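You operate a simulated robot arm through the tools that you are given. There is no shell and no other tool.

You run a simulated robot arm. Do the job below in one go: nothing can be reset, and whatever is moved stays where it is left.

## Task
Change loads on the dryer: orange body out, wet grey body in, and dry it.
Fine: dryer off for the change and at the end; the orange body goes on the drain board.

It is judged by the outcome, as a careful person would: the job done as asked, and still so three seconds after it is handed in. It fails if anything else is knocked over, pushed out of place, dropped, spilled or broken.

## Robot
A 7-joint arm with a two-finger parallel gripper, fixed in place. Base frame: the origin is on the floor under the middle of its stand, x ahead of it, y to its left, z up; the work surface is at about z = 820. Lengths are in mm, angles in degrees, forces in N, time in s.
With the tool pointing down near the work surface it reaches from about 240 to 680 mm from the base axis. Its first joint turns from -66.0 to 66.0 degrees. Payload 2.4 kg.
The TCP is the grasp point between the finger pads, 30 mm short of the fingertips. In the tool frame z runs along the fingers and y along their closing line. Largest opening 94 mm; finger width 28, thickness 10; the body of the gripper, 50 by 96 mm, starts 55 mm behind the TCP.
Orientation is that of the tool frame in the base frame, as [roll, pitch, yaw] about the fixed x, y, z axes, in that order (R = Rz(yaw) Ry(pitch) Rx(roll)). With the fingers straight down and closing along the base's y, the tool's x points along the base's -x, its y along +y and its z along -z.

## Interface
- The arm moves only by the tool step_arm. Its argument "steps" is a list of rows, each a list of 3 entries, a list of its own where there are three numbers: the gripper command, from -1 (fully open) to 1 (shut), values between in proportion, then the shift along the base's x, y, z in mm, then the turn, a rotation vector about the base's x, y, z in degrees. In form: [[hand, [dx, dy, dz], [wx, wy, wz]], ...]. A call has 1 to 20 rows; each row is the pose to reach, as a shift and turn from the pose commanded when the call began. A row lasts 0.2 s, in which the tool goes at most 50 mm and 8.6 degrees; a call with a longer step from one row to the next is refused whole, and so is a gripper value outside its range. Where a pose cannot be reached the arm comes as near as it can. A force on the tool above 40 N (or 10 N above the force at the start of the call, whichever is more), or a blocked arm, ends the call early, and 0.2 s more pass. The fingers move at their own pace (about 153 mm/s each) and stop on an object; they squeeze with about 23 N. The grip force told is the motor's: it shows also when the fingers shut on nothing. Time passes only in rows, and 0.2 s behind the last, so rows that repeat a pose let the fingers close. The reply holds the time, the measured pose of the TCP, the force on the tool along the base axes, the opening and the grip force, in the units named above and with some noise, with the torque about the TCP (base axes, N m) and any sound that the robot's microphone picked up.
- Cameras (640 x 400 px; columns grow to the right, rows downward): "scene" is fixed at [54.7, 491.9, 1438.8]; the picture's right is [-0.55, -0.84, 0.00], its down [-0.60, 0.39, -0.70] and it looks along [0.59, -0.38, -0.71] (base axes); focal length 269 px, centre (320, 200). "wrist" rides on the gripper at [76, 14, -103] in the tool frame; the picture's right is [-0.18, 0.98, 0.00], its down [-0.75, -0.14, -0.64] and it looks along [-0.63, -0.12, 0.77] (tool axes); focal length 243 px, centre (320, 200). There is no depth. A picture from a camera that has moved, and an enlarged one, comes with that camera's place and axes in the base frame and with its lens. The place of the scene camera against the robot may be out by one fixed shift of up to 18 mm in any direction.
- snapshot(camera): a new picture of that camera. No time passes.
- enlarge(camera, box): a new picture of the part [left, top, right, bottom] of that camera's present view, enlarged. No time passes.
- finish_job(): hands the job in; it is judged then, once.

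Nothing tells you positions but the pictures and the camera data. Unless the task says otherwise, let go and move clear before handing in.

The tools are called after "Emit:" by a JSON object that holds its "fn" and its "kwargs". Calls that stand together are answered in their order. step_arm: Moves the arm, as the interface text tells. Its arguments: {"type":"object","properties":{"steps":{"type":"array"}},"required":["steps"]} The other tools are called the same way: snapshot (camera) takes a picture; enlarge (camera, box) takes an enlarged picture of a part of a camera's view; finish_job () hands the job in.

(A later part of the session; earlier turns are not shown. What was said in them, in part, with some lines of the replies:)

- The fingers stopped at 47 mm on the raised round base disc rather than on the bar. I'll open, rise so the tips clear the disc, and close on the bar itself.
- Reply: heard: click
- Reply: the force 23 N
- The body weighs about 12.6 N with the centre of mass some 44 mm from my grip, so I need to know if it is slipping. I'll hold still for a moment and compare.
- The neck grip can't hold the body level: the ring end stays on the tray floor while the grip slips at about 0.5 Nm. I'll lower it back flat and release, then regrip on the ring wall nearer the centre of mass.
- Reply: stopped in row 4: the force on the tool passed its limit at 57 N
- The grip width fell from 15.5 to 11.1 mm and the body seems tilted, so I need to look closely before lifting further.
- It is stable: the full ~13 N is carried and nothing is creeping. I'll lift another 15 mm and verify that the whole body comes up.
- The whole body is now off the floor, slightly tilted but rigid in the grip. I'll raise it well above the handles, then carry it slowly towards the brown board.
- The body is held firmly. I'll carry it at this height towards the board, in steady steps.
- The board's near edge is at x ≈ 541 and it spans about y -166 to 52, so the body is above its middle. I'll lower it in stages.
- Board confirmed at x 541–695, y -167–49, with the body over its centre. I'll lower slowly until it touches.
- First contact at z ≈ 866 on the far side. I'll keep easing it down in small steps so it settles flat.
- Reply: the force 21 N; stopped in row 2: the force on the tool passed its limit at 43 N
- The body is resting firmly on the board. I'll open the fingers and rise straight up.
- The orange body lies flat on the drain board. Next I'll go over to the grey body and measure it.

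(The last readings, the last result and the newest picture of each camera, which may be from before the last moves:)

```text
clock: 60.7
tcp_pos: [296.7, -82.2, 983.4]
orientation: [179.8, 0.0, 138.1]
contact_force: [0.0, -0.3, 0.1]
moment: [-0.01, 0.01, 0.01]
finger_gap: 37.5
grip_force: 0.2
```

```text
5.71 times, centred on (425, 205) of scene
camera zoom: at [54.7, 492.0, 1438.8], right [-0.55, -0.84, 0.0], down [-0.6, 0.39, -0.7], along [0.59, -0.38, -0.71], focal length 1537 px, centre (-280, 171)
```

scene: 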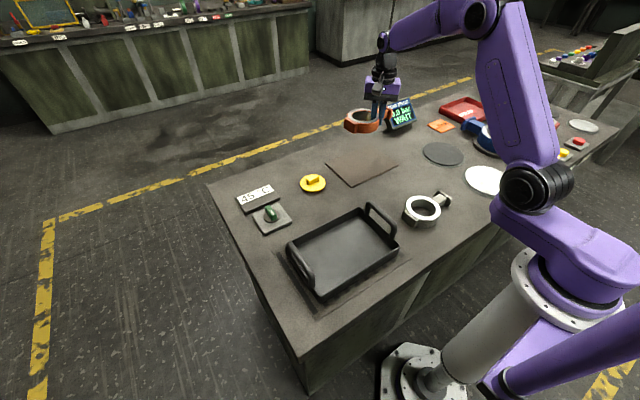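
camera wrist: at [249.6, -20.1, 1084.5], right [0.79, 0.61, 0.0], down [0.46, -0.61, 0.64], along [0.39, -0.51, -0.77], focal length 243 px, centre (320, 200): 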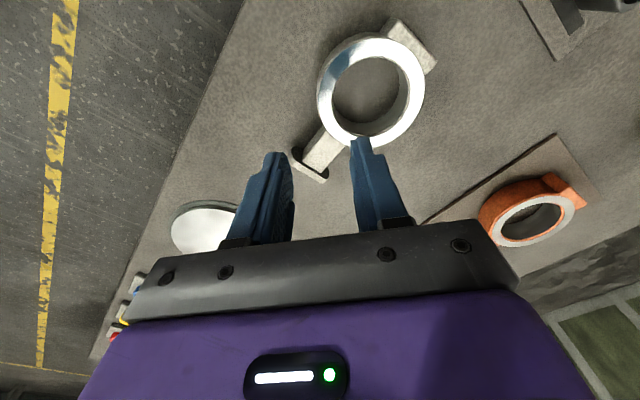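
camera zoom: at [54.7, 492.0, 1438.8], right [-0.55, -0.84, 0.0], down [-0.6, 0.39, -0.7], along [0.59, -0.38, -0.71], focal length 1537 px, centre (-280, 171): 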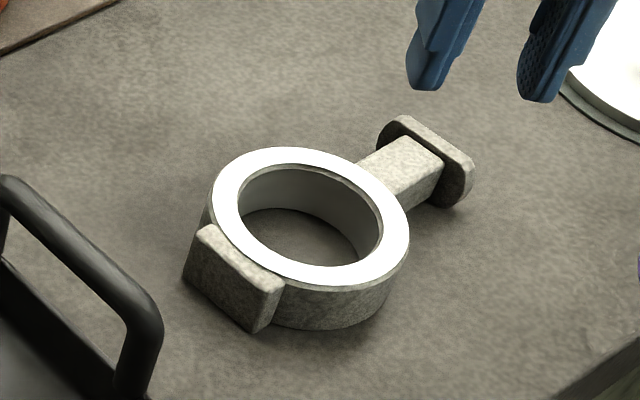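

The grey body is the same shape, with ring centre about (332, -50), standing on the table with top z ≈ 850 and neck to -y. I'll position over its ring wall the same way and lower to just above it.

Emit:
{"fn": "step_arm", "kwargs": {"steps": [[0.2, [7.8, 1.9, -25], [0, 0, 0]], [0.2, [7.8, 1.9, -50], [0, 0, 0]], [0.2, [7.8, 1.9, -75], [0, 0, 0]], [0.2, [7.8, 1.9, -95], [0, 0, 0]], [0.2, [7.8, 1.9, -95], [0, 0, 0]]]}}

Emit:
{"fn": "snapshot", "kwargs": {"camera": "wrist"}}

Emit:
{"fn": "enlarge", "kwargs": {"camera": "wrist", "box": [220, 0, 500, 240]}}

```text
clock: 61.9
tcp_pos: [304.2, -81.8, 889.6]
orientation: [179.8, 0.0, 138.1]
contact_force: [0.4, -1.0, 0.2]
moment: [0.05, -0.01, 0.02]
finger_gap: 37.6
grip_force: 0.1
```

```text
taken
camera wrist: at [256.8, -19.5, 990.1], right [0.79, 0.61, 0.0], down [0.46, -0.61, 0.64], along [0.39, -0.51, -0.77], focal length 243 px, centre (320, 200)
```

wrist: 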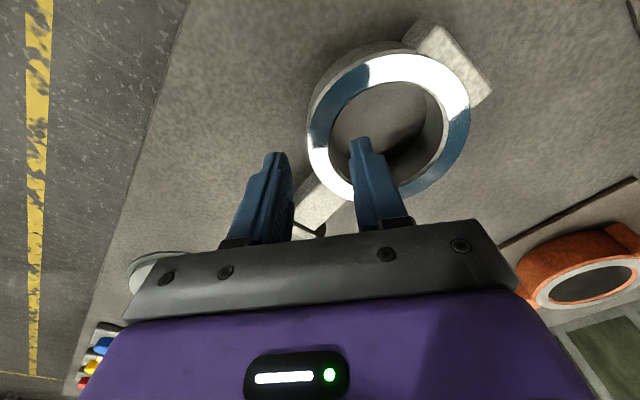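

```text
1.67 times, centred on (360, 120) of wrist
camera zoom: at [256.8, -19.5, 990.1], right [0.79, 0.61, 0.0], down [0.46, -0.61, 0.64], along [0.39, -0.51, -0.77], focal length 404 px, centre (253, 333)
```

zoom: 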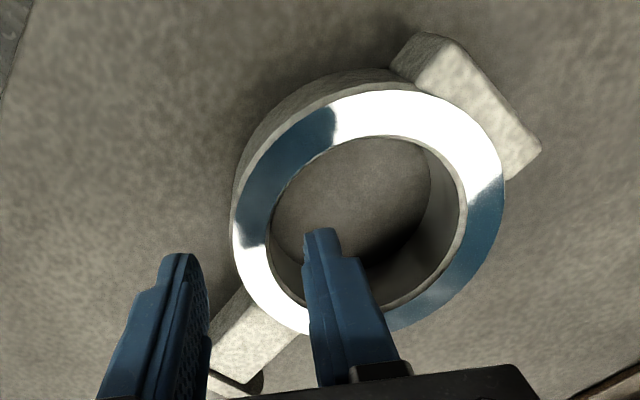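

Centre confirmed at (332, -50); the wall lies midway between the fingers. I'll lower around it, stopping just above the table.

Emit:
{"fn": "step_arm", "kwargs": {"steps": [[0.2, [0.5, 0.5, -10], [0, 0, 0]], [0.2, [0.5, 0.5, -20], [0, 0, 0]], [0.2, [0.5, 0.5, -28], [0, 0, 0]], [0.2, [0.5, 0.5, -33], [0, 0, 0]], [0.2, [0.5, 0.5, -33], [0, 0, 0]]]}}

Emit:
{"fn": "step_arm", "kwargs": {"steps": [[0.4, [0, 0, 0], [0, 0, 0]], [0.7, [0, 0, 0], [0, 0, 0]], [1, [0, 0, 0], [0, 0, 0]], [1, [0, 0, 0], [0, 0, 0]], [1, [0, 0, 0], [0, 0, 0]]]}}

Emit:
{"fn": "snapshot", "kwargs": {"camera": "wrist"}}

```text
clock: 63.1
tcp_pos: [306.4, -81.5, 856.2]
orientation: [179.9, 0.1, 138.2]
contact_force: [-0.9, 0.2, -0.2]
moment: [-0.03, -0.02, -0.04]
finger_gap: 37.6
grip_force: 0.0
```

```text
clock: 64.5
tcp_pos: [305.7, -80.4, 855.9]
orientation: [179.8, 0.3, 137.7]
contact_force: [-2.3, 1.8, 21.9]
moment: [0.1, 0.11, -0.57]
finger_gap: 13.6
grip_force: 22.9
stopped in row 5: the force on the tool passed its limit at 41 N (the readings are from after the stop); the commanded pose is now the measured one
```

```text
taken
camera wrist: at [258.5, -18.9, 957.4], right [0.8, 0.6, 0.0], down [0.46, -0.61, 0.64], along [0.39, -0.51, -0.77], focal length 243 px, centre (320, 200)
```

wrist: 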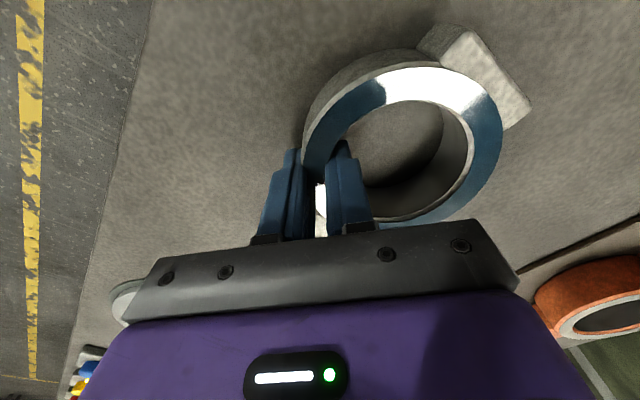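

The grip closed at 13.6 mm with some upward force, perhaps from the fingertips near the table. I'll ease up gently and test-lift.

Emit:
{"fn": "step_arm", "kwargs": {"steps": [[1, [0, 0, 1], [0, 0, 0]], [1, [0, 0, 3], [0, 0, 0]], [1, [0, 0, 3], [0, 0, 0]]]}}

Emit:
{"fn": "step_arm", "kwargs": {"steps": [[1, [0, 0, 4], [0, 0, 0]], [1, [0, 0, 8], [0, 0, 0]], [1, [0, 0, 12], [0, 0, 0]], [1, [0, 0, 12], [0, 0, 0]]]}}

Emit:
{"fn": "snapshot", "kwargs": {"camera": "wrist"}}

Emit:
{"fn": "enlarge", "kwargs": {"camera": "scene", "box": [380, 160, 480, 240]}}

```text
clock: 65.3
tcp_pos: [306.1, -81.1, 859.0]
orientation: [179.7, 0.1, 138.1]
contact_force: [-1.3, 0.6, -0.6]
moment: [-0.15, 0.36, 0.0]
finger_gap: 11.2
grip_force: 23.3
```

```text
clock: 66.3
tcp_pos: [305.1, -80.4, 871.5]
orientation: [179.7, 0.1, 137.9]
contact_force: [0.0, -0.2, -13.3]
moment: [-0.19, 0.37, 0.01]
finger_gap: 11.3
grip_force: 23.0
```

```text
taken
camera wrist: at [256.9, -19.2, 972.4], right [0.8, 0.61, 0.0], down [0.46, -0.61, 0.64], along [0.39, -0.51, -0.77], focal length 243 px, centre (320, 200)
```

wrist: 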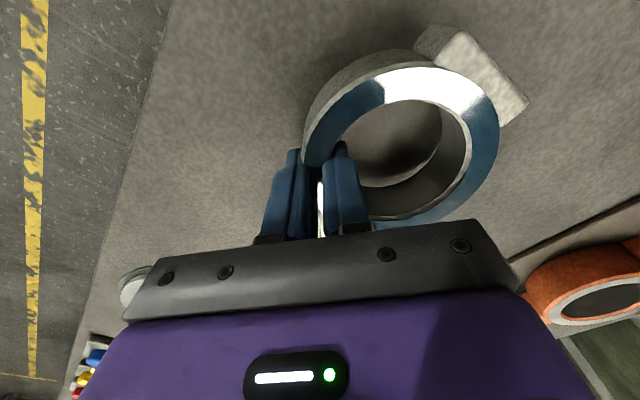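

```text
5.00 times, centred on (430, 200) of scene
camera zoom: at [54.9, 491.9, 1438.8], right [-0.55, -0.84, 0.0], down [-0.6, 0.39, -0.7], along [0.59, -0.38, -0.71], focal length 1345 px, centre (-230, 200)
```

zoom: 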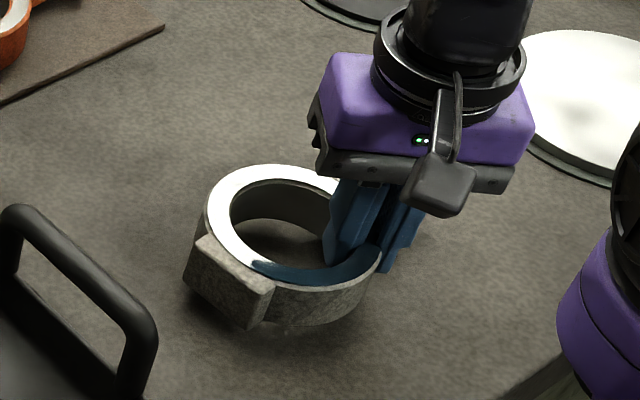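

The grey body is held with the same firm grip (13.3 N). I'll raise it above the handle height and carry it across to the tray.

Emit:
{"fn": "step_arm", "kwargs": {"steps": [[1, [0, 0, 10], [0, 0, 0]], [1, [0, 0, 30], [0, 0, 0]], [1, [0, 0, 50], [0, 0, 0]], [1, [0, 0, 70], [0, 0, 0]], [1, [0, 0, 90], [0, 0, 0]], [1, [0, 0, 110], [0, 0, 0]], [1, [0, 0, 130], [0, 0, 0]], [1, [0, 0, 150], [0, 0, 0]], [1, [0, 0, 158], [0, 0, 0]], [1, [0, 0, 158], [0, 0, 0]]]}}

Emit:
{"fn": "step_arm", "kwargs": {"steps": [[1, [0, 8, 0], [0, 0, 0]], [1, [1, 24, 0], [0, 0, 0]], [1, [2, 44, 0], [0, 0, 0]], [1, [3, 64, 0], [0, 0, 0]], [1, [4, 84, 0], [0, 0, 0]], [1, [5, 104, 0], [0, 0, 0]], [1, [6, 124, 0], [0, 0, 0]], [1, [7, 144, 0], [0, 0, 0]], [1, [8, 164, 0], [0, 0, 0]], [1, [9, 184, 0], [0, 0, 0]], [1, [10, 204, 0], [0, 0, 0]], [1, [11, 224, 0], [0, 0, 0]], [1, [12, 244, 0], [0, 0, 0]], [1, [13, 264, 0], [0, 0, 0]], [1, [14, 282, 0], [0, 0, 0]], [1, [15, 295, 0], [0, 0, 0]], [1, [15.5, 302, 0], [0, 0, 0]], [1, [15.5, 302, 0], [0, 0, 0]]]}}

Emit:
{"fn": "snapshot", "kwargs": {"camera": "wrist"}}

Emit:
{"fn": "snapshot", "kwargs": {"camera": "scene"}}

```text
clock: 68.5
tcp_pos: [305.5, -81.9, 1026.9]
orientation: [179.8, 0.1, 137.9]
contact_force: [0.2, 0.8, -14.0]
moment: [-0.2, 0.4, -0.03]
finger_gap: 11.1
grip_force: 23.3
```

```text
clock: 72.3
tcp_pos: [320.9, 220.5, 1028.2]
orientation: [179.8, 0.1, 137.8]
contact_force: [0.1, -0.1, -13.3]
moment: [-0.17, 0.39, -0.02]
finger_gap: 11.3
grip_force: 23.4
```

```text
taken
camera wrist: at [274.0, 283.0, 1128.3], right [0.8, 0.61, 0.0], down [0.46, -0.61, 0.64], along [0.39, -0.51, -0.77], focal length 243 px, centre (320, 200)
```

wrist: 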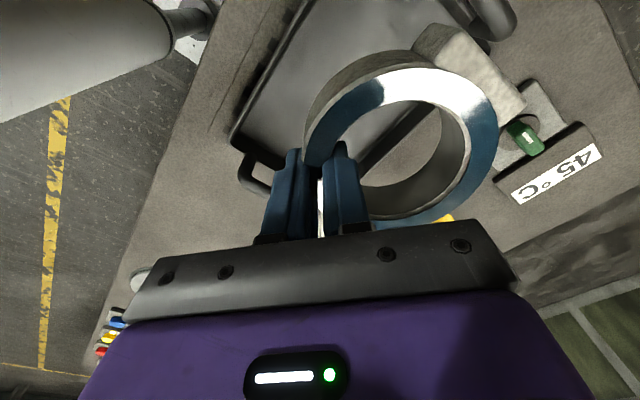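

```text
taken
```

scene: 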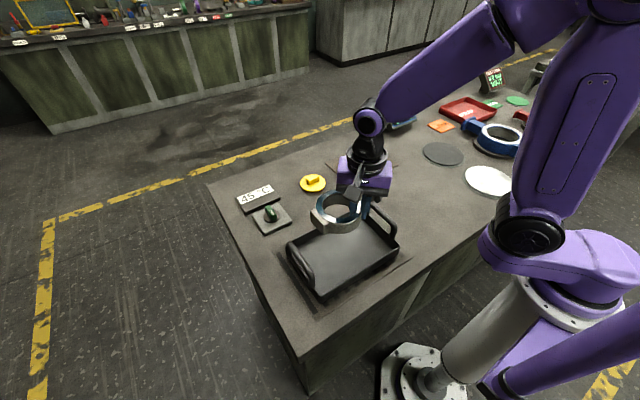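

The grey body is above the tray in the same position the orange one had. I'll lower it in stages.

Emit:
{"fn": "step_arm", "kwargs": {"steps": [[1, [0, 1, -10], [0, 0, 0]], [1, [0, 1, -30], [0, 0, 0]], [1, [0, 1, -50], [0, 0, 0]], [1, [0, 1, -70], [0, 0, 0]], [1, [0, 1, -90], [0, 0, 0]], [1, [0, 1, -108], [0, 0, 0]], [1, [0, 1, -122], [0, 0, 0]], [1, [0, 1, -132], [0, 0, 0]], [1, [0, 1, -138], [0, 0, 0]], [1, [0, 1, -138], [0, 0, 0]]]}}

Emit:
{"fn": "enlarge", "kwargs": {"camera": "scene", "box": [280, 180, 420, 310]}}

Emit:
{"fn": "snapshot", "kwargs": {"camera": "wrist"}}

```text
clock: 74.5
tcp_pos: [322.8, 222.1, 890.4]
orientation: [179.7, 0.1, 137.9]
contact_force: [-0.6, 0.9, -13.5]
moment: [-0.2, 0.4, 0.0]
finger_gap: 11.2
grip_force: 23.1
```

```text
3.08 times, centred on (350, 245) of scene
camera zoom: at [54.9, 492.1, 1438.7], right [-0.55, -0.84, 0.0], down [-0.6, 0.39, -0.7], along [0.59, -0.38, -0.71], focal length 828 px, centre (228, 62)
```

zoom: 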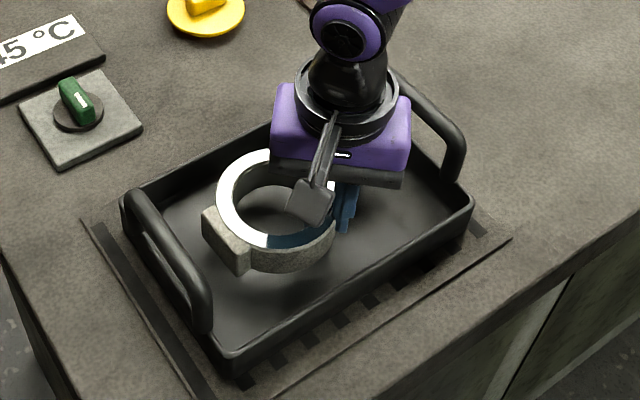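

```text
taken
camera wrist: at [274.7, 283.2, 991.2], right [0.8, 0.61, 0.0], down [0.46, -0.61, 0.64], along [0.39, -0.51, -0.77], focal length 243 px, centre (320, 200)
```

wrist: 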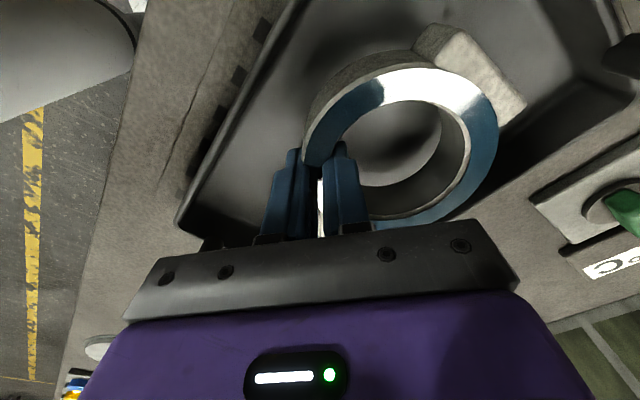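

It is well inside the tray walls. I'll ease it down to contact and let it settle flat.

Emit:
{"fn": "step_arm", "kwargs": {"steps": [[1, [0, 0, -4], [0, 0, 0]], [1, [0, 0, -8], [0, 0, 0]], [1, [0, 0, -12], [0, 0, 0]], [1, [0, 0, -15], [0, 0, 0]], [1, [0, 0, -15], [0, 0, 0]]]}}

Emit:
{"fn": "step_arm", "kwargs": {"steps": [[1, [0, 0, -2], [0, 0, 0]], [1, [0, 0, -4], [0, 0, 0]], [1, [0, 0, -4], [0, 0, 0]]]}}

```text
clock: 75.7
tcp_pos: [322.3, 222.5, 876.6]
orientation: [179.8, 0.1, 137.9]
contact_force: [0.6, -0.4, -13.3]
moment: [-0.17, 0.38, 0.05]
finger_gap: 11.0
grip_force: 23.2
```

```text
clock: 76.5
tcp_pos: [320.1, 222.3, 872.0]
orientation: [179.8, 0.0, 137.9]
contact_force: [0.4, 0.3, -13.9]
moment: [-0.21, 0.4, 0.02]
finger_gap: 11.3
grip_force: 23.2
```

Emit:
{"fn": "step_arm", "kwargs": {"steps": [[1, [0, 0, -2], [0, 0, 0]], [1, [0, 0, -4], [0, 0, 0]], [1, [0, 0, -4], [0, 0, 0]]]}}

Emit:
{"fn": "enlarge", "kwargs": {"camera": "scene", "box": [280, 180, 420, 310]}}

```text
clock: 77.3
tcp_pos: [321.4, 222.6, 868.4]
orientation: [179.8, 0.1, 137.9]
contact_force: [-5.6, -3.5, 17.6]
moment: [-0.37, 0.4, -0.1]
finger_gap: 11.2
grip_force: 23.3
```

```text
3.08 times, centred on (350, 245) of scene
camera zoom: at [54.5, 491.8, 1438.9], right [-0.55, -0.84, 0.0], down [-0.59, 0.39, -0.7], along [0.59, -0.38, -0.71], focal length 828 px, centre (228, 62)
```

zoom: 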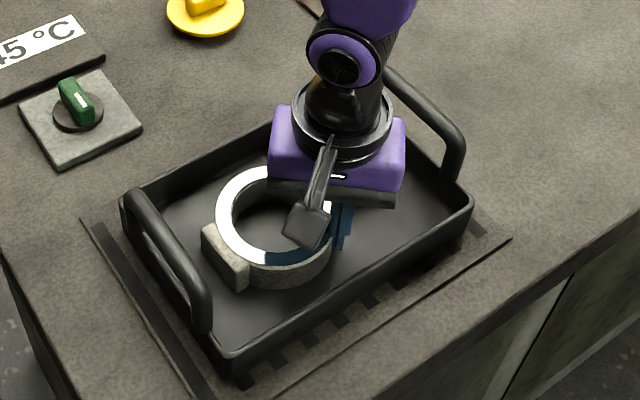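

It's touching the tray floor and carried by it now. I'll press a touch more to level it, then release.

Emit:
{"fn": "step_arm", "kwargs": {"steps": [[1, [0, 0, -1], [0, 0, 0]], [1, [0, 0, -1.5], [0, 0, 0]]]}}

Emit:
{"fn": "step_arm", "kwargs": {"steps": [[0.6, [0, 0, 0], [0, 0, 0]], [0.2, [0, 0, 0], [0, 0, 0]], [0.2, [0, 0, 0], [0, 0, 0]], [0.2, [0, 0, 10], [0, 0, 0]], [0.2, [0, 0, 30], [0, 0, 0]], [0.2, [0, 0, 65], [0, 0, 0]], [0.2, [0, 0, 105], [0, 0, 0]], [0.2, [0, 0, 130], [0, 0, 0]], [0.2, [0, 0, 130], [0, 0, 0]]]}}

Emit:
{"fn": "snapshot", "kwargs": {"camera": "wrist"}}

Emit:
{"fn": "enlarge", "kwargs": {"camera": "scene", "box": [280, 180, 420, 310]}}

```text
clock: 78.0
tcp_pos: [321.2, 222.1, 868.2]
orientation: [179.9, 0.1, 138.0]
contact_force: [-3.9, -1.0, 11.9]
moment: [-0.26, 0.24, -0.01]
finger_gap: 11.1
grip_force: 22.9
stopped in row 2: the force on the tool passed its limit at 42 N (the readings are from after the stop); the commanded pose is now the measured one
```

```text
clock: 80.0
tcp_pos: [320.8, 221.1, 997.2]
orientation: [179.8, 0.1, 138.0]
contact_force: [0.2, 0.4, -0.3]
moment: [-0.01, -0.03, 0.01]
finger_gap: 37.4
grip_force: 0.0
```

```text
taken
camera wrist: at [272.3, 283.2, 1097.5], right [0.79, 0.61, 0.0], down [0.46, -0.61, 0.64], along [0.39, -0.51, -0.77], focal length 243 px, centre (320, 200)
```

wrist: 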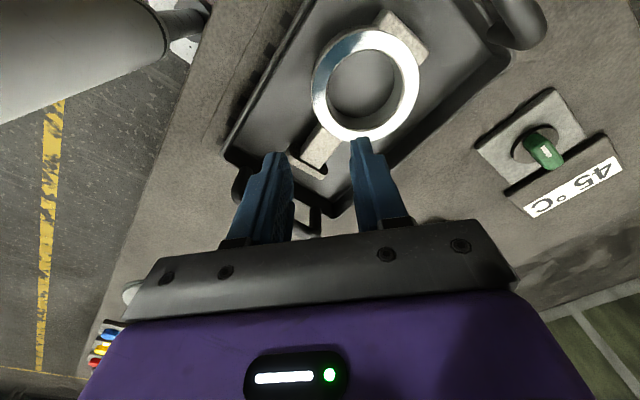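

```text
3.08 times, centred on (350, 245) of scene
camera zoom: at [54.7, 491.9, 1438.8], right [-0.55, -0.84, 0.0], down [-0.6, 0.39, -0.7], along [0.59, -0.38, -0.71], focal length 828 px, centre (228, 62)
```

zoom: 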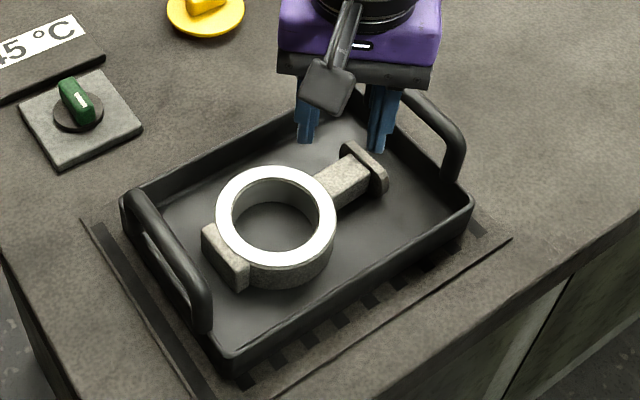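

The grey body lies flat in the tray where the orange one was. Next I'll go to the dryer knob and switch it on: hover above with the fingers across the bar, which now lies along x.

Emit:
{"fn": "step_arm", "kwargs": {"steps": [[-0.3, [30, 14, 0], [0, 0, 5]], [-0.3, [60, 28, 0], [0, 0, 10]], [-0.3, [90, 42, 0], [0, 0, 15]], [-0.3, [120, 56, 0], [0, 0, 20]], [-0.3, [150, 70, -5], [0, 0, 25]], [-0.3, [180, 84, -10], [0, 0, 30]], [-0.3, [210, 98, -20], [0, 0, 36]], [-0.3, [235, 108, -35], [0, 0, 40]], [-0.3, [239.3, 108.9, -48], [0, 0, 40]], [-0.3, [239.3, 108.9, -48], [0, 0, 40]]]}}

Emit:
{"fn": "snapshot", "kwargs": {"camera": "wrist"}}

Emit:
{"fn": "enlarge", "kwargs": {"camera": "wrist", "box": [230, 30, 410, 190]}}

```text
clock: 82.2
tcp_pos: [560.4, 333.2, 948.0]
orientation: [179.8, 0.2, 178.0]
contact_force: [0.0, -0.3, 1.2]
moment: [-0.01, 0.01, 0.01]
finger_gap: 61.0
grip_force: 0.0
```

```text
taken
camera wrist: at [483.8, 350.0, 1049.1], right [0.22, 0.98, 0.0], down [0.75, -0.17, 0.64], along [0.63, -0.14, -0.77], focal length 243 px, centre (320, 200)
```

wrist: 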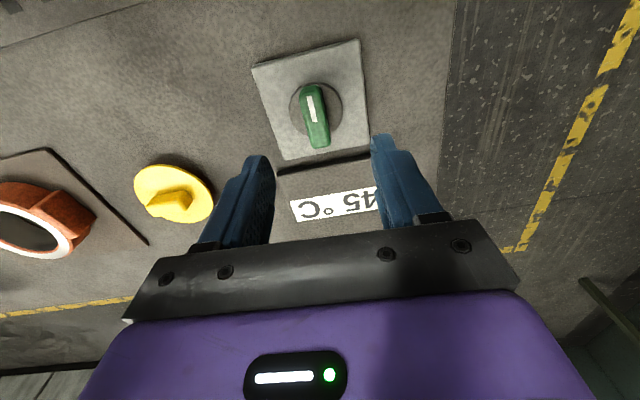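

```text
2.50 times, centred on (320, 110) of wrist
camera zoom: at [483.8, 350.0, 1049.1], right [0.22, 0.98, 0.0], down [0.75, -0.17, 0.64], along [0.63, -0.14, -0.77], focal length 606 px, centre (320, 425)
```

zoom: 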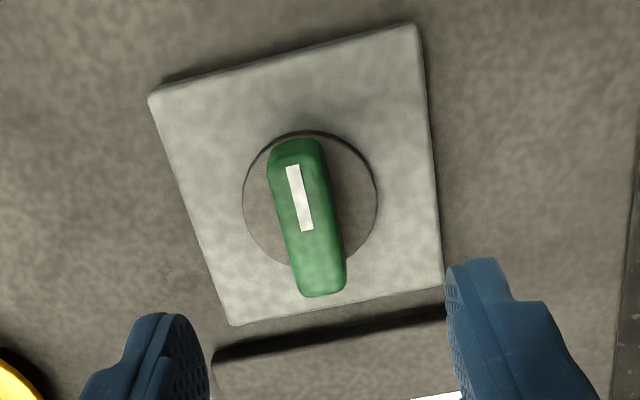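

The knob is well centred and the lamp is out. I'll descend over the bar and close.

Emit:
{"fn": "step_arm", "kwargs": {"steps": [[-0.3, [0, 0.5, -25], [0, 0, 0]], [-0.3, [0, 0.5, -50], [0, 0, 0]], [-0.3, [0, 0.5, -68], [0, 0, 0]], [-0.3, [0, 0.5, -76], [0, 0, 0]], [-0.3, [0, 0.5, -76], [0, 0, 0]]]}}

Emit:
{"fn": "step_arm", "kwargs": {"steps": [[0.3, [0, 0, 0], [0, 0, 0]], [0.6, [0, 0, 0], [0, 0, 0]], [1, [0, 0, 0], [0, 0, 0]], [1, [0, 0, 0], [0, 0, 0]]]}}

Emit:
{"fn": "enlarge", "kwargs": {"camera": "wrist", "box": [180, 60, 460, 260]}}

```text
clock: 83.4
tcp_pos: [558.7, 333.1, 873.4]
orientation: [179.8, 0.2, 178.0]
contact_force: [-0.4, 0.3, -0.1]
moment: [0.01, -0.01, -0.02]
finger_gap: 61.0
grip_force: 0.0
```

```text
clock: 84.4
tcp_pos: [559.8, 329.2, 873.5]
orientation: [-179.9, 0.0, 177.8]
contact_force: [-2.1, -16.9, 1.6]
moment: [-0.43, 0.65, 0.14]
finger_gap: 17.9
grip_force: 45.1
```

```text
2.00 times, centred on (320, 160) of wrist
camera zoom: at [483.8, 347.5, 974.7], right [0.22, 0.98, 0.0], down [0.75, -0.17, 0.64], along [0.63, -0.14, -0.77], focal length 485 px, centre (320, 280)
```

zoom: 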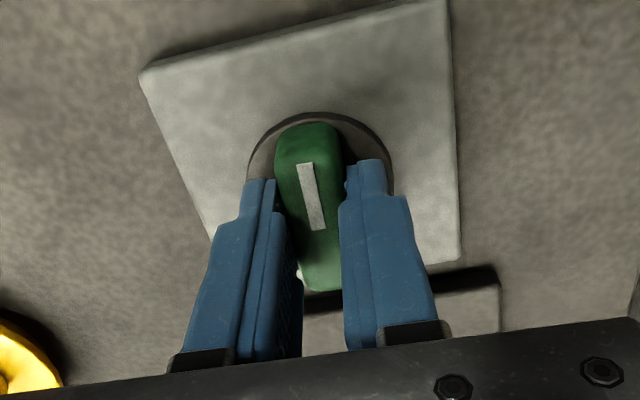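

The bar is gripped (17.9 mm). I'll turn it back by 88° clockwise in steps and listen for the click.

Emit:
{"fn": "step_arm", "kwargs": {"steps": [[1, [0.3, -1.8, 0], [0, 0, 0]], [1, [0.3, -1.8, 0], [0, 0, -6]], [1, [0.3, -1.8, 0], [0, 0, -12]], [1, [0.3, -1.8, 0], [0, 0, -18]], [1, [0.3, -1.8, 0], [0, 0, -24]], [1, [0.3, -1.8, 0], [0, 0, -30]], [1, [0.3, -1.8, 0], [0, 0, -36]], [1, [0.3, -1.8, 0], [0, 0, -42]], [1, [0.3, -1.8, 0], [0, 0, -48]], [1, [0.3, -1.8, 0], [0, 0, -48]]]}}

Emit:
{"fn": "snapshot", "kwargs": {"camera": "wrist"}}

```text
clock: 86.6
tcp_pos: [560.1, 330.9, 873.9]
orientation: [-180.0, -0.1, 129.9]
contact_force: [-14.1, -9.0, -1.1]
moment: [0.75, 1.12, 0.0]
finger_gap: 17.6
grip_force: 44.9
```

```text
taken
camera wrist: at [521.6, 398.1, 974.6], right [0.87, 0.49, 0.0], down [0.38, -0.67, 0.64], along [0.31, -0.56, -0.77], focal length 243 px, centre (320, 200)
```

wrist: 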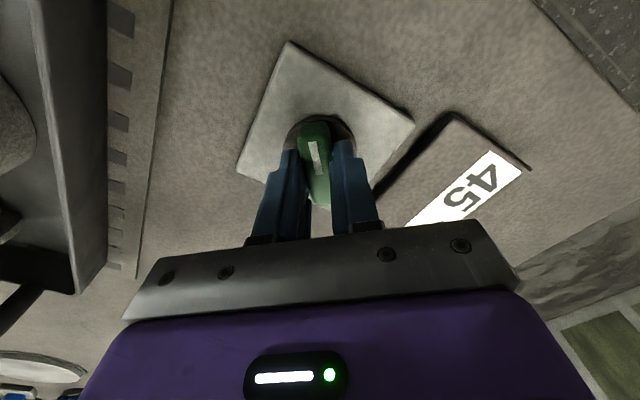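

Emit:
{"fn": "step_arm", "kwargs": {"steps": [[1, [-1, -0.5, 0], [0, 0, -6]], [1, [-1, -0.5, 0], [0, 0, -12]], [1, [-1, -0.5, 0], [0, 0, -18]], [1, [-1, -0.5, 0], [0, 0, -24]], [1, [-1, -0.5, 0], [0, 0, -30]], [1, [-1, -0.5, 0], [0, 0, -36]], [1, [-1, -0.5, 0], [0, 0, -40]], [1, [-1, -0.5, 0], [0, 0, -40]]]}}

Emit:
{"fn": "snapshot", "kwargs": {"camera": "wrist"}}

Emit:
{"fn": "snapshot", "kwargs": {"camera": "scene"}}

```text
clock: 88.4
tcp_pos: [560.5, 328.9, 872.5]
orientation: [179.8, 0.1, 89.9]
contact_force: [-5.7, 1.3, -0.8]
moment: [-0.26, 0.48, 0.04]
finger_gap: 17.8
grip_force: 45.1
heard: click
```

```text
taken
camera wrist: at [573.6, 407.0, 974.5], right [0.98, -0.19, 0.0], down [-0.14, -0.75, 0.64], along [-0.12, -0.63, -0.77], focal length 243 px, centre (320, 200)
```

wrist: 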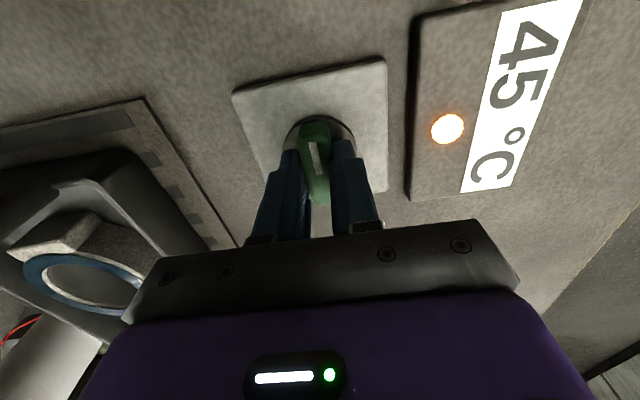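

```text
taken
```

scene: 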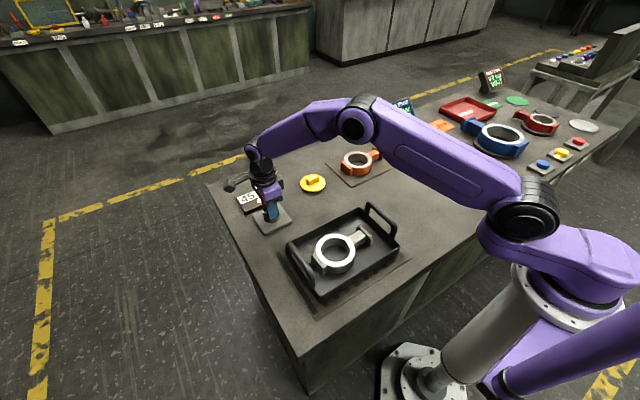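

The lamp is lit, so the dryer is running. I'll look closely at the grey body now, to compare while it dries.

Emit:
{"fn": "enlarge", "kwargs": {"camera": "scene", "box": [290, 200, 400, 290]}}

Emit:
{"fn": "step_arm", "kwargs": {"steps": [[1, [0, 0, 0], [0, 0, 0]], [1, [0, 0, 0], [0, 0, 0]], [1, [0, 0, 0], [0, 0, 0]], [1, [0, 0, 0], [0, 0, 0]], [1, [0, 0, 0], [0, 0, 0]], [1, [0, 0, 0], [0, 0, 0]], [1, [0, 0, 0], [0, 0, 0]], [1, [0, 0, 0], [0, 0, 0]], [1, [0, 0, 0], [0, 0, 0]], [1, [0, 0, 0], [0, 0, 0]], [1, [0, 0, 0], [0, 0, 0]], [1, [0, 0, 0], [0, 0, 0]], [1, [0, 0, 0], [0, 0, 0]], [1, [0, 0, 0], [0, 0, 0]], [1, [0, 0, 0], [0, 0, 0]], [1, [0, 0, 0], [0, 0, 0]], [1, [0, 0, 0], [0, 0, 0]], [1, [0, 0, 0], [0, 0, 0]], [1, [0, 0, 0], [0, 0, 0]], [1, [0, 0, 0], [0, 0, 0]]]}}

Emit:
{"fn": "enlarge", "kwargs": {"camera": "scene", "box": [290, 200, 400, 290]}}

Emit:
{"fn": "snapshot", "kwargs": {"camera": "wrist"}}

```text
4.44 times, centred on (345, 245) of scene
camera zoom: at [54.6, 492.0, 1438.8], right [-0.55, -0.84, 0.0], down [-0.6, 0.39, -0.7], along [0.59, -0.38, -0.71], focal length 1195 px, centre (209, 0)
```

zoom: 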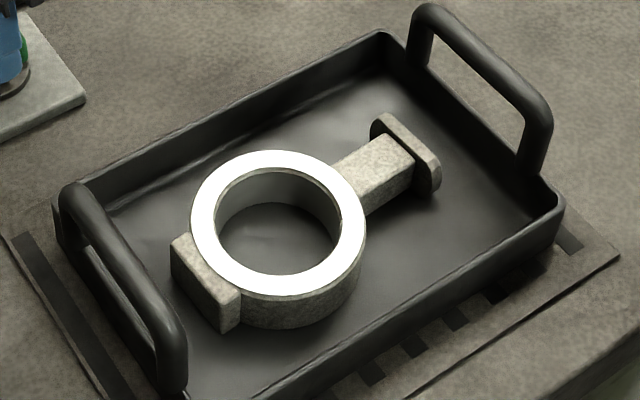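

```text
clock: 92.6
tcp_pos: [560.2, 331.3, 872.4]
orientation: [179.8, 0.0, 90.0]
contact_force: [-1.4, 1.3, 2.8]
moment: [0.15, 0.45, 0.01]
finger_gap: 17.8
grip_force: 45.6
```

```text
4.44 times, centred on (345, 245) of scene
camera zoom: at [54.7, 491.9, 1438.8], right [-0.55, -0.84, 0.0], down [-0.6, 0.39, -0.7], along [0.59, -0.38, -0.71], focal length 1195 px, centre (209, 0)
```

zoom: 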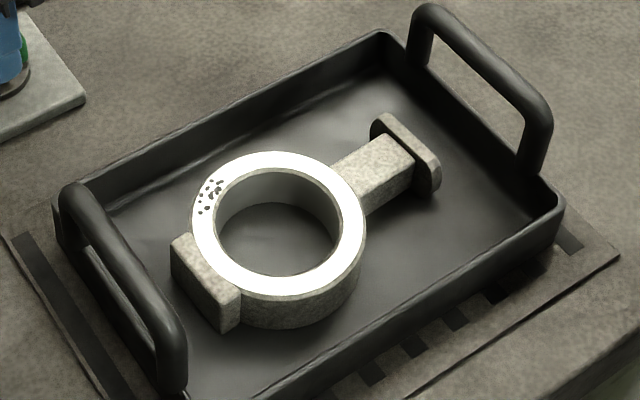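

```text
taken
camera wrist: at [573.5, 407.0, 974.5], right [0.98, -0.18, 0.0], down [-0.14, -0.75, 0.64], along [-0.12, -0.63, -0.77], focal length 243 px, centre (320, 200)
```

wrist: 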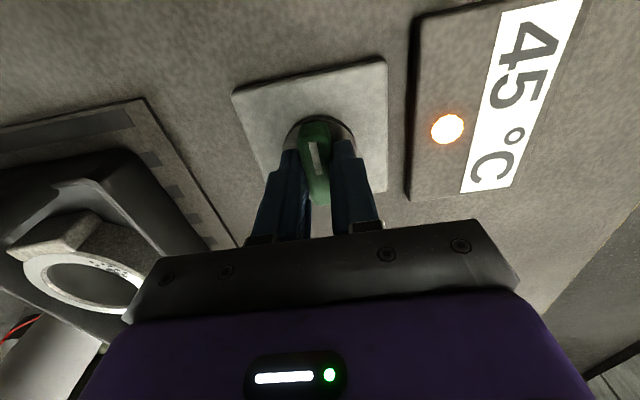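

Something is changing: dark specks have appeared on the sealing face and its mirror-like film is fading. I'll keep drying and watching.

Emit:
{"fn": "step_arm", "kwargs": {"steps": [[1, [0, 0, 0], [0, 0, 0]], [1, [0, 0, 0], [0, 0, 0]], [1, [0, 0, 0], [0, 0, 0]], [1, [0, 0, 0], [0, 0, 0]], [1, [0, 0, 0], [0, 0, 0]], [1, [0, 0, 0], [0, 0, 0]], [1, [0, 0, 0], [0, 0, 0]], [1, [0, 0, 0], [0, 0, 0]], [1, [0, 0, 0], [0, 0, 0]], [1, [0, 0, 0], [0, 0, 0]], [1, [0, 0, 0], [0, 0, 0]], [1, [0, 0, 0], [0, 0, 0]], [1, [0, 0, 0], [0, 0, 0]], [1, [0, 0, 0], [0, 0, 0]], [1, [0, 0, 0], [0, 0, 0]]]}}

Emit:
{"fn": "enlarge", "kwargs": {"camera": "scene", "box": [310, 220, 370, 280]}}

Emit:
{"fn": "enlarge", "kwargs": {"camera": "wrist", "box": [0, 180, 160, 340]}}

```text
clock: 95.8
tcp_pos: [560.5, 330.6, 872.3]
orientation: [179.7, 0.1, 90.0]
contact_force: [0.6, 1.5, 5.2]
moment: [0.03, 0.43, 0.0]
finger_gap: 17.8
grip_force: 45.2
```

```text
6.67 times, centred on (340, 250) of scene
camera zoom: at [54.7, 491.9, 1438.8], right [-0.55, -0.84, 0.0], down [-0.6, 0.39, -0.7], along [0.59, -0.38, -0.71], focal length 1793 px, centre (187, -133)
```

zoom: 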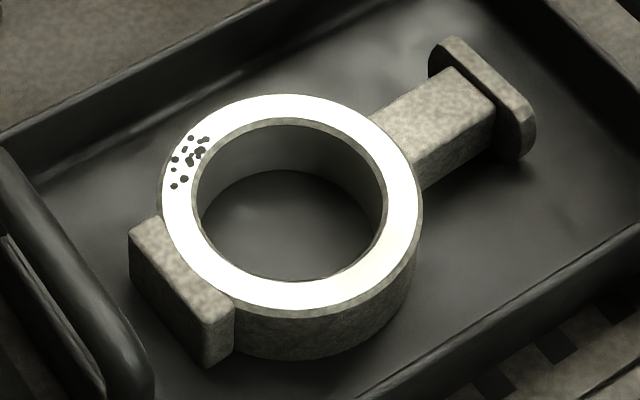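

```text
2.50 times, centred on (80, 260) of wrist
camera zoom: at [573.5, 407.0, 974.5], right [0.98, -0.18, 0.0], down [-0.14, -0.75, 0.64], along [-0.12, -0.63, -0.77], focal length 606 px, centre (920, 50)
```

zoom: 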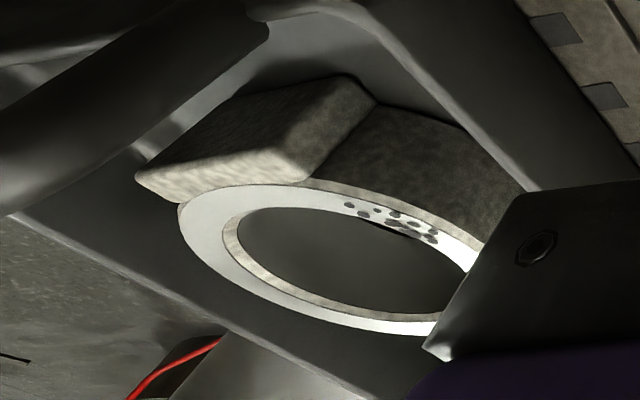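

The wet film is gone and a cluster of dark pits on the face is now visible. I'll keep the dryer on a while longer until nothing changes any more.

Emit:
{"fn": "step_arm", "kwargs": {"steps": [[1, [0, 0, 0], [0, 0, 0]], [1, [0, 0, 0], [0, 0, 0]], [1, [0, 0, 0], [0, 0, 0]], [1, [0, 0, 0], [0, 0, 0]], [1, [0, 0, 0], [0, 0, 0]], [1, [0, 0, 0], [0, 0, 0]], [1, [0, 0, 0], [0, 0, 0]], [1, [0, 0, 0], [0, 0, 0]], [1, [0, 0, 0], [0, 0, 0]], [1, [0, 0, 0], [0, 0, 0]], [1, [0, 0, 0], [0, 0, 0]], [1, [0, 0, 0], [0, 0, 0]], [1, [0, 0, 0], [0, 0, 0]], [1, [0, 0, 0], [0, 0, 0]], [1, [0, 0, 0], [0, 0, 0]], [1, [0, 0, 0], [0, 0, 0]], [1, [0, 0, 0], [0, 0, 0]], [1, [0, 0, 0], [0, 0, 0]], [1, [0, 0, 0], [0, 0, 0]], [1, [0, 0, 0], [0, 0, 0]]]}}

Emit:
{"fn": "enlarge", "kwargs": {"camera": "scene", "box": [310, 220, 370, 280]}}

Emit:
{"fn": "step_arm", "kwargs": {"steps": [[1, [0, 0, 0], [0, 0, 0]], [1, [0, 0, 0], [0, 0, 0]], [1, [0, 0, 0], [0, 0, 0]], [1, [0, 0, 0], [0, 0, 0]], [1, [0, 0, 0], [0, 0, 0]], [1, [0, 0, 0], [0, 0, 0]], [1, [0, 0, 0], [0, 0, 0]], [1, [0, 0, 0], [0, 0, 0]], [1, [0, 0, 0], [0, 0, 0]], [1, [0, 0, 0], [0, 0, 0]], [1, [0, 0, 0], [0, 0, 0]], [1, [0, 0, 0], [0, 0, 0]], [1, [0, 0, 0], [0, 0, 0]], [1, [0, 0, 0], [0, 0, 0]], [1, [0, 0, 0], [0, 0, 0]], [1, [0, 0, 0], [0, 0, 0]], [1, [0, 0, 0], [0, 0, 0]], [1, [0, 0, 0], [0, 0, 0]], [1, [0, 0, 0], [0, 0, 0]], [1, [0, 0, 0], [0, 0, 0]]]}}

Emit:
{"fn": "enlarge", "kwargs": {"camera": "scene", "box": [310, 220, 370, 280]}}

Emit:
{"fn": "snapshot", "kwargs": {"camera": "wrist"}}

```text
clock: 100.0
tcp_pos: [559.3, 329.8, 873.9]
orientation: [179.9, 0.1, 90.0]
contact_force: [1.5, 1.6, 5.0]
moment: [0.01, 0.37, 0.04]
finger_gap: 17.8
grip_force: 44.7
```

```text
6.67 times, centred on (340, 250) of scene
camera zoom: at [54.7, 491.9, 1438.8], right [-0.55, -0.84, 0.0], down [-0.6, 0.39, -0.7], along [0.59, -0.38, -0.71], focal length 1793 px, centre (187, -133)
```

zoom: 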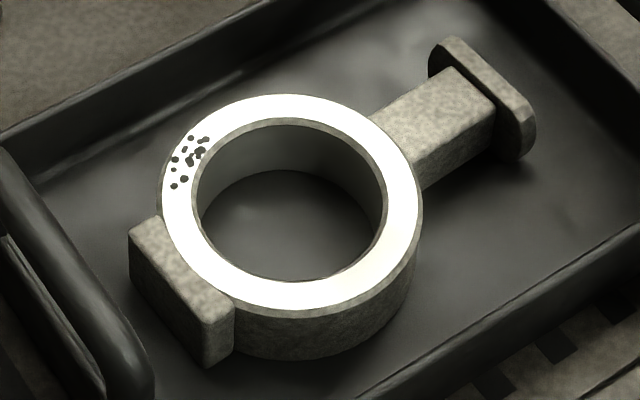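

```text
clock: 104.2
tcp_pos: [559.7, 330.3, 872.7]
orientation: [179.9, 0.1, 90.0]
contact_force: [2.7, 0.9, 4.2]
moment: [0.06, 0.36, 0.0]
finger_gap: 18.0
grip_force: 45.3
```

```text
6.67 times, centred on (340, 250) of scene
camera zoom: at [54.7, 491.9, 1438.8], right [-0.55, -0.84, 0.0], down [-0.6, 0.39, -0.7], along [0.59, -0.38, -0.71], focal length 1793 px, centre (187, -133)
```

zoom: 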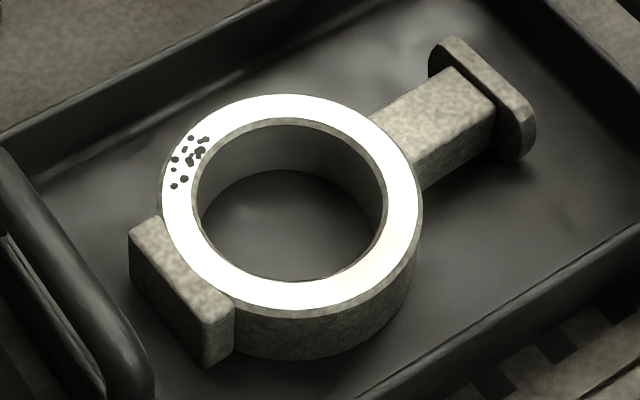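

```text
taken
camera wrist: at [573.5, 407.0, 974.5], right [0.98, -0.18, 0.0], down [-0.14, -0.75, 0.64], along [-0.12, -0.63, -0.77], focal length 243 px, centre (320, 200)
```

wrist: 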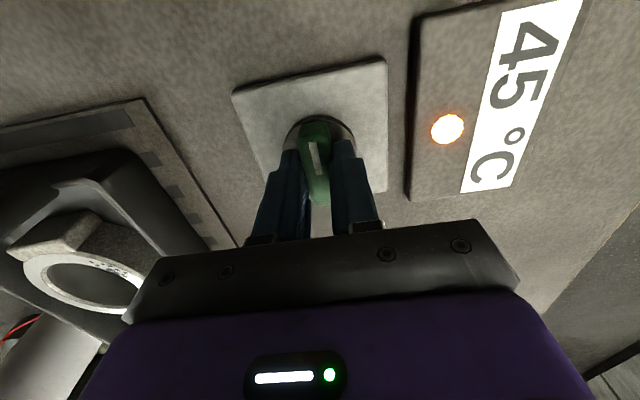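

Nothing has changed for over 8 s, so it appears dry; I'll give it a few seconds' margin. Then I'll turn the knob back to off.

Emit:
{"fn": "step_arm", "kwargs": {"steps": [[1, [0, 0, 0], [0, 0, 0]], [1, [0, 0, 0], [0, 0, 0]], [1, [0, 0, 0], [0, 0, 0]], [1, [0, 0, 0], [0, 0, 0]], [1, [0, 0, 0], [0, 0, 0]], [1, [0, 0, 0], [0, 0, 0]], [1, [0, 0, 0], [0, 0, 0]], [1, [0, 0, 0], [0, 0, 0]], [1, [0, 0, 0], [0, 0, 0]], [1, [0, 0, 0], [0, 0, 0]], [1, [0, 0, 0], [0, 0, 0]], [1, [0, 0, 0], [0, 0, 0]], [1, [0, 0, 0], [0, 0, 0]], [1, [0, 0, 0], [0, 0, 0]], [1, [0, 0, 0], [0, 0, 0]], [1, [0, 0, 0], [0, 0, 0]], [1, [0, 0, 0], [0, 0, 0]], [1, [0, 0, 0], [0, 0, 0]], [1, [0, 0, 0], [0, 0, 0]], [1, [0, 0, 0], [0, 0, 0]]]}}

Emit:
{"fn": "step_arm", "kwargs": {"steps": [[1, [0, 0, 0], [0, 0, 6]], [1, [0, 0, 0], [0, 0, 12]], [1, [0.3, 0, 0], [0, 0, 18]], [1, [0.5, 0.2, 0], [0, 0, 24]], [1, [0.7, 0.3, 0], [0, 0, 30]], [1, [0.8, 0.4, 0], [0, 0, 36]], [1, [1, 0.5, 0], [0, 0, 42]], [1, [1, 0.5, 0], [0, 0, 42]]]}}

```text
clock: 108.4
tcp_pos: [560.0, 331.2, 873.3]
orientation: [179.8, 0.1, 90.0]
contact_force: [1.5, 0.4, 5.7]
moment: [0.03, 0.32, 0.01]
finger_gap: 18.0
grip_force: 44.9
```

```text
clock: 110.2
tcp_pos: [559.6, 330.8, 872.8]
orientation: [179.9, 0.1, 132.2]
contact_force: [-16.2, -1.0, 13.0]
moment: [-0.63, 0.05, -0.02]
finger_gap: 18.1
grip_force: 45.3
heard: click
```

Emit:
{"fn": "step_arm", "kwargs": {"steps": [[1, [-1, 0, 0.5], [0, 0, 6]], [1, [-1, 0, 0.5], [0, 0, 12]], [1, [-1, 0, 0.5], [0, 0, 18]], [1, [-1, 0, 0.5], [0, 0, 24]], [1, [-1, 0, 0.5], [0, 0, 30]], [1, [-1, 0, 0.5], [0, 0, 36]], [1, [-1, 0, 0.5], [0, 0, 42]], [1, [-1, 0, 0.5], [0, 0, 46]], [1, [-1, 0, 0.5], [0, 0, 46]]]}}

Emit:
{"fn": "snapshot", "kwargs": {"camera": "wrist"}}

```text
clock: 112.2
tcp_pos: [560.4, 330.0, 872.8]
orientation: [179.9, 0.0, 178.1]
contact_force: [-15.8, -9.5, -1.7]
moment: [-0.38, -0.67, 0.08]
finger_gap: 17.8
grip_force: 45.0
```

```text
taken
camera wrist: at [483.8, 347.0, 974.6], right [0.22, 0.98, 0.0], down [0.75, -0.17, 0.64], along [0.63, -0.14, -0.77], focal length 243 px, centre (320, 200)
```

wrist: 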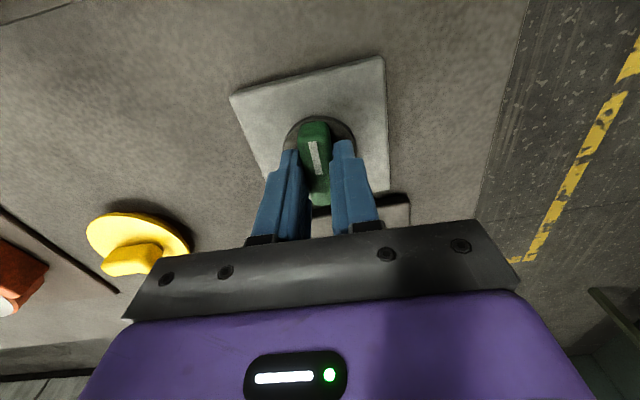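

The knob is back in the off position after a click. I'll release it, rise, and move clear to check the lamp and the whole scene.

Emit:
{"fn": "step_arm", "kwargs": {"steps": [[0.4, [0, 0, 0], [0, 0, 0]], [-0.3, [0, 0, 0], [0, 0, 0]], [-0.3, [0, 0, 0], [0, 0, 0]], [-0.3, [0, 0, 20], [0, 0, 0]], [-0.3, [0, 0, 60], [0, 0, 0]], [-0.3, [-10, -10, 100], [0, 0, 0]], [-0.3, [-40, -30, 130], [0, 0, 0]], [-0.3, [-75, -60, 150], [0, 0, 0]], [-0.3, [-110, -90, 170], [0, 0, 0]], [-0.3, [-145, -120, 190], [0, 0, 0]], [-0.3, [-180, -150, 210], [0, 0, 0]], [-0.3, [-210, -180, 230], [0, 0, 0]], [-0.3, [-230, -205, 250], [0, 0, 0]], [-0.3, [-230, -205, 250], [0, 0, 0]]]}}

Emit:
{"fn": "snapshot", "kwargs": {"camera": "scene"}}

Emit:
{"fn": "enlarge", "kwargs": {"camera": "scene", "box": [220, 160, 330, 240]}}

Emit:
{"fn": "enlarge", "kwargs": {"camera": "scene", "box": [290, 130, 430, 290]}}

Emit:
{"fn": "snapshot", "kwargs": {"camera": "wrist"}}

```text
refused: row 8 steps farther than a row can; nothing moved
```

```text
taken
```

scene: 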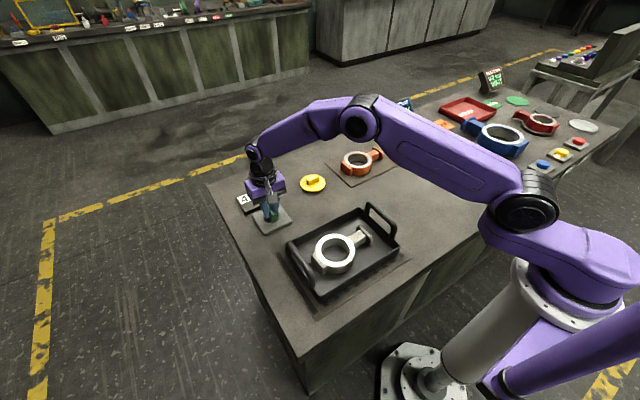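

```text
5.00 times, centred on (275, 200) of scene
camera zoom: at [54.4, 491.7, 1438.9], right [-0.55, -0.84, 0.0], down [-0.59, 0.39, -0.7], along [0.59, -0.38, -0.71], focal length 1345 px, centre (545, 200)
```

zoom: 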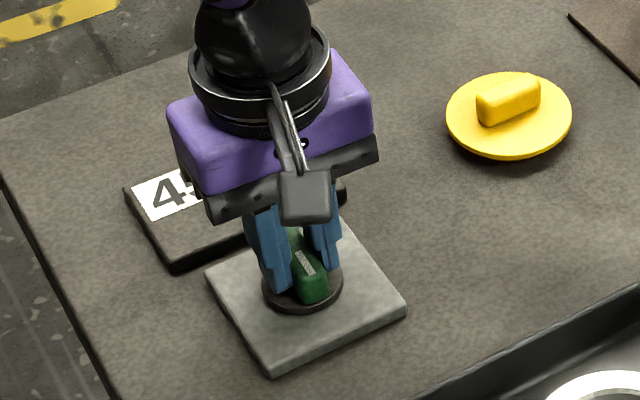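

```text
2.50 times, centred on (360, 210) of scene
camera zoom: at [54.4, 491.7, 1438.9], right [-0.55, -0.84, 0.0], down [-0.59, 0.39, -0.7], along [0.59, -0.38, -0.71], focal length 672 px, centre (220, 175)
```

zoom: 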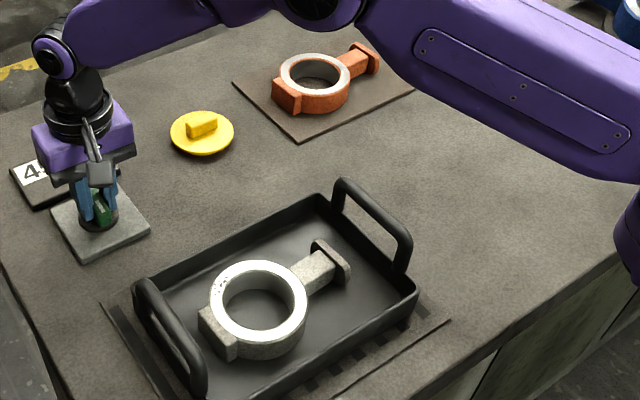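

```text
taken
camera wrist: at [483.8, 347.0, 974.6], right [0.22, 0.98, 0.0], down [0.75, -0.17, 0.64], along [0.63, -0.14, -0.77], focal length 243 px, centre (320, 200)
```

wrist: 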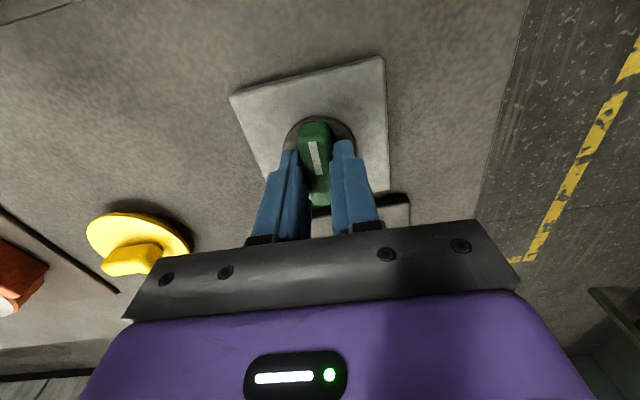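

That call was refused because one step was too long, and nothing moved; I'm still holding the knob in the off position. I'll repeat the release and retreat with shorter steps.

Emit:
{"fn": "step_arm", "kwargs": {"steps": [[0.4, [0, 0, 0], [0, 0, 0]], [-0.3, [0, 0, 0], [0, 0, 0]], [-0.3, [0, 0, 0], [0, 0, 0]], [-0.3, [0, 0, 20], [0, 0, 0]], [-0.3, [0, 0, 55], [0, 0, 0]], [-0.3, [-5, -5, 95], [0, 0, 0]], [-0.3, [-30, -20, 125], [0, 0, 0]], [-0.3, [-58, -42, 145], [0, 0, 0]], [-0.3, [-86, -66, 165], [0, 0, 0]], [-0.3, [-114, -90, 185], [0, 0, 0]], [-0.3, [-142, -114, 205], [0, 0, 0]], [-0.3, [-170, -138, 225], [0, 0, 0]], [-0.3, [-198, -162, 245], [0, 0, 0]], [-0.3, [-220, -180, 260], [0, 0, 0]], [-0.3, [-220, -180, 260], [0, 0, 0]]]}}

Emit:
{"fn": "snapshot", "kwargs": {"camera": "scene"}}

Emit:
{"fn": "enlarge", "kwargs": {"camera": "scene", "box": [220, 160, 330, 240]}}

Emit:
{"fn": "enlarge", "kwargs": {"camera": "scene", "box": [290, 130, 430, 290]}}

Emit:
{"fn": "snapshot", "kwargs": {"camera": "wrist"}}

```text
clock: 115.4
tcp_pos: [340.6, 150.3, 1134.7]
orientation: [179.8, 0.2, 178.0]
contact_force: [0.4, -0.7, 0.3]
moment: [-0.01, -0.01, 0.0]
finger_gap: 61.1
grip_force: 0.1
```

```text
taken
```

scene: 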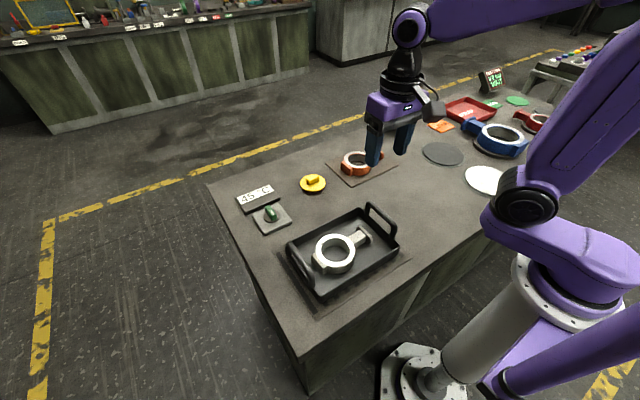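

```text
5.00 times, centred on (275, 200) of scene
camera zoom: at [54.7, 491.9, 1438.8], right [-0.55, -0.84, 0.0], down [-0.6, 0.39, -0.7], along [0.59, -0.38, -0.71], focal length 1345 px, centre (545, 200)
```

zoom: 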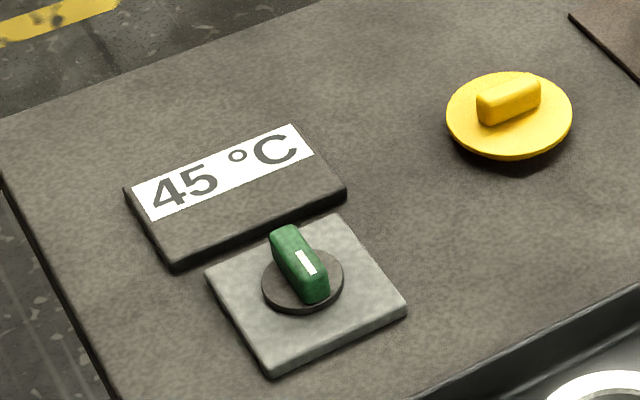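

```text
2.50 times, centred on (360, 210) of scene
camera zoom: at [54.7, 491.9, 1438.8], right [-0.55, -0.84, 0.0], down [-0.6, 0.39, -0.7], along [0.59, -0.38, -0.71], focal length 672 px, centre (220, 175)
```

zoom: 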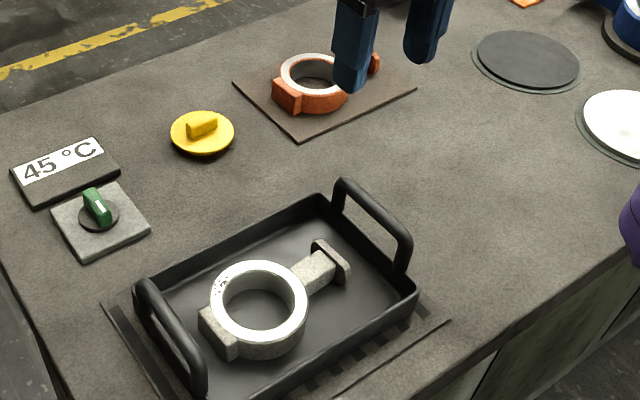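

```text
taken
camera wrist: at [264.3, 167.2, 1235.6], right [0.22, 0.98, 0.0], down [0.75, -0.17, 0.64], along [0.63, -0.14, -0.77], focal length 243 px, centre (320, 200)
```

wrist: 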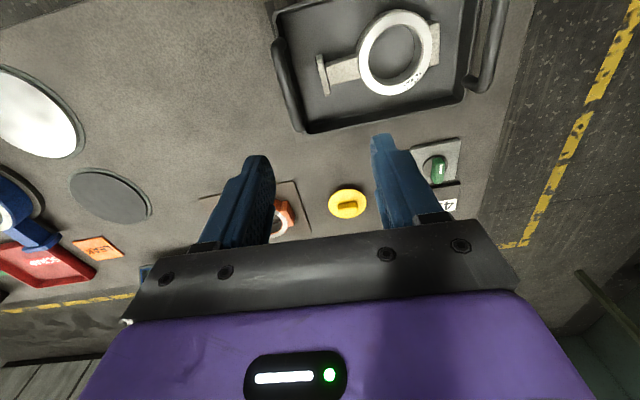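

The dryer lamp is out with the knob at off, the grey body is flat in the tray, and the orange body is on the drain board. Nothing else has moved and the arm is clear, so I'm handing the job in.

Emit:
{"fn": "finish_job", "kwargs": {}}

```text
The job is handed in.
```

The load change is done: the orange body is on the drain board and the grey body is dried. The grey body lies flat in the dryer tray where the orange one was. I took the plain brown board to be the drain board, as nothing on the bench is labelled that way.

- **Dryer:** It was off for the change, and it is off now with the lamp out. I ran it for about 20 s. The wet film was gone within about 8 s, and the grey body's look didn't change after that.
- **Orange body:** My first grip, on the neck, slipped, so the body tipped slightly and I set it back down in the tray. I then carried it by the ring wall. I saw no damage to it.
- **Check the grey body:** Once the film dried off, a cluster of dark pits showed on its sealing face. They weren't visible while it was wet, so look at it before using it.
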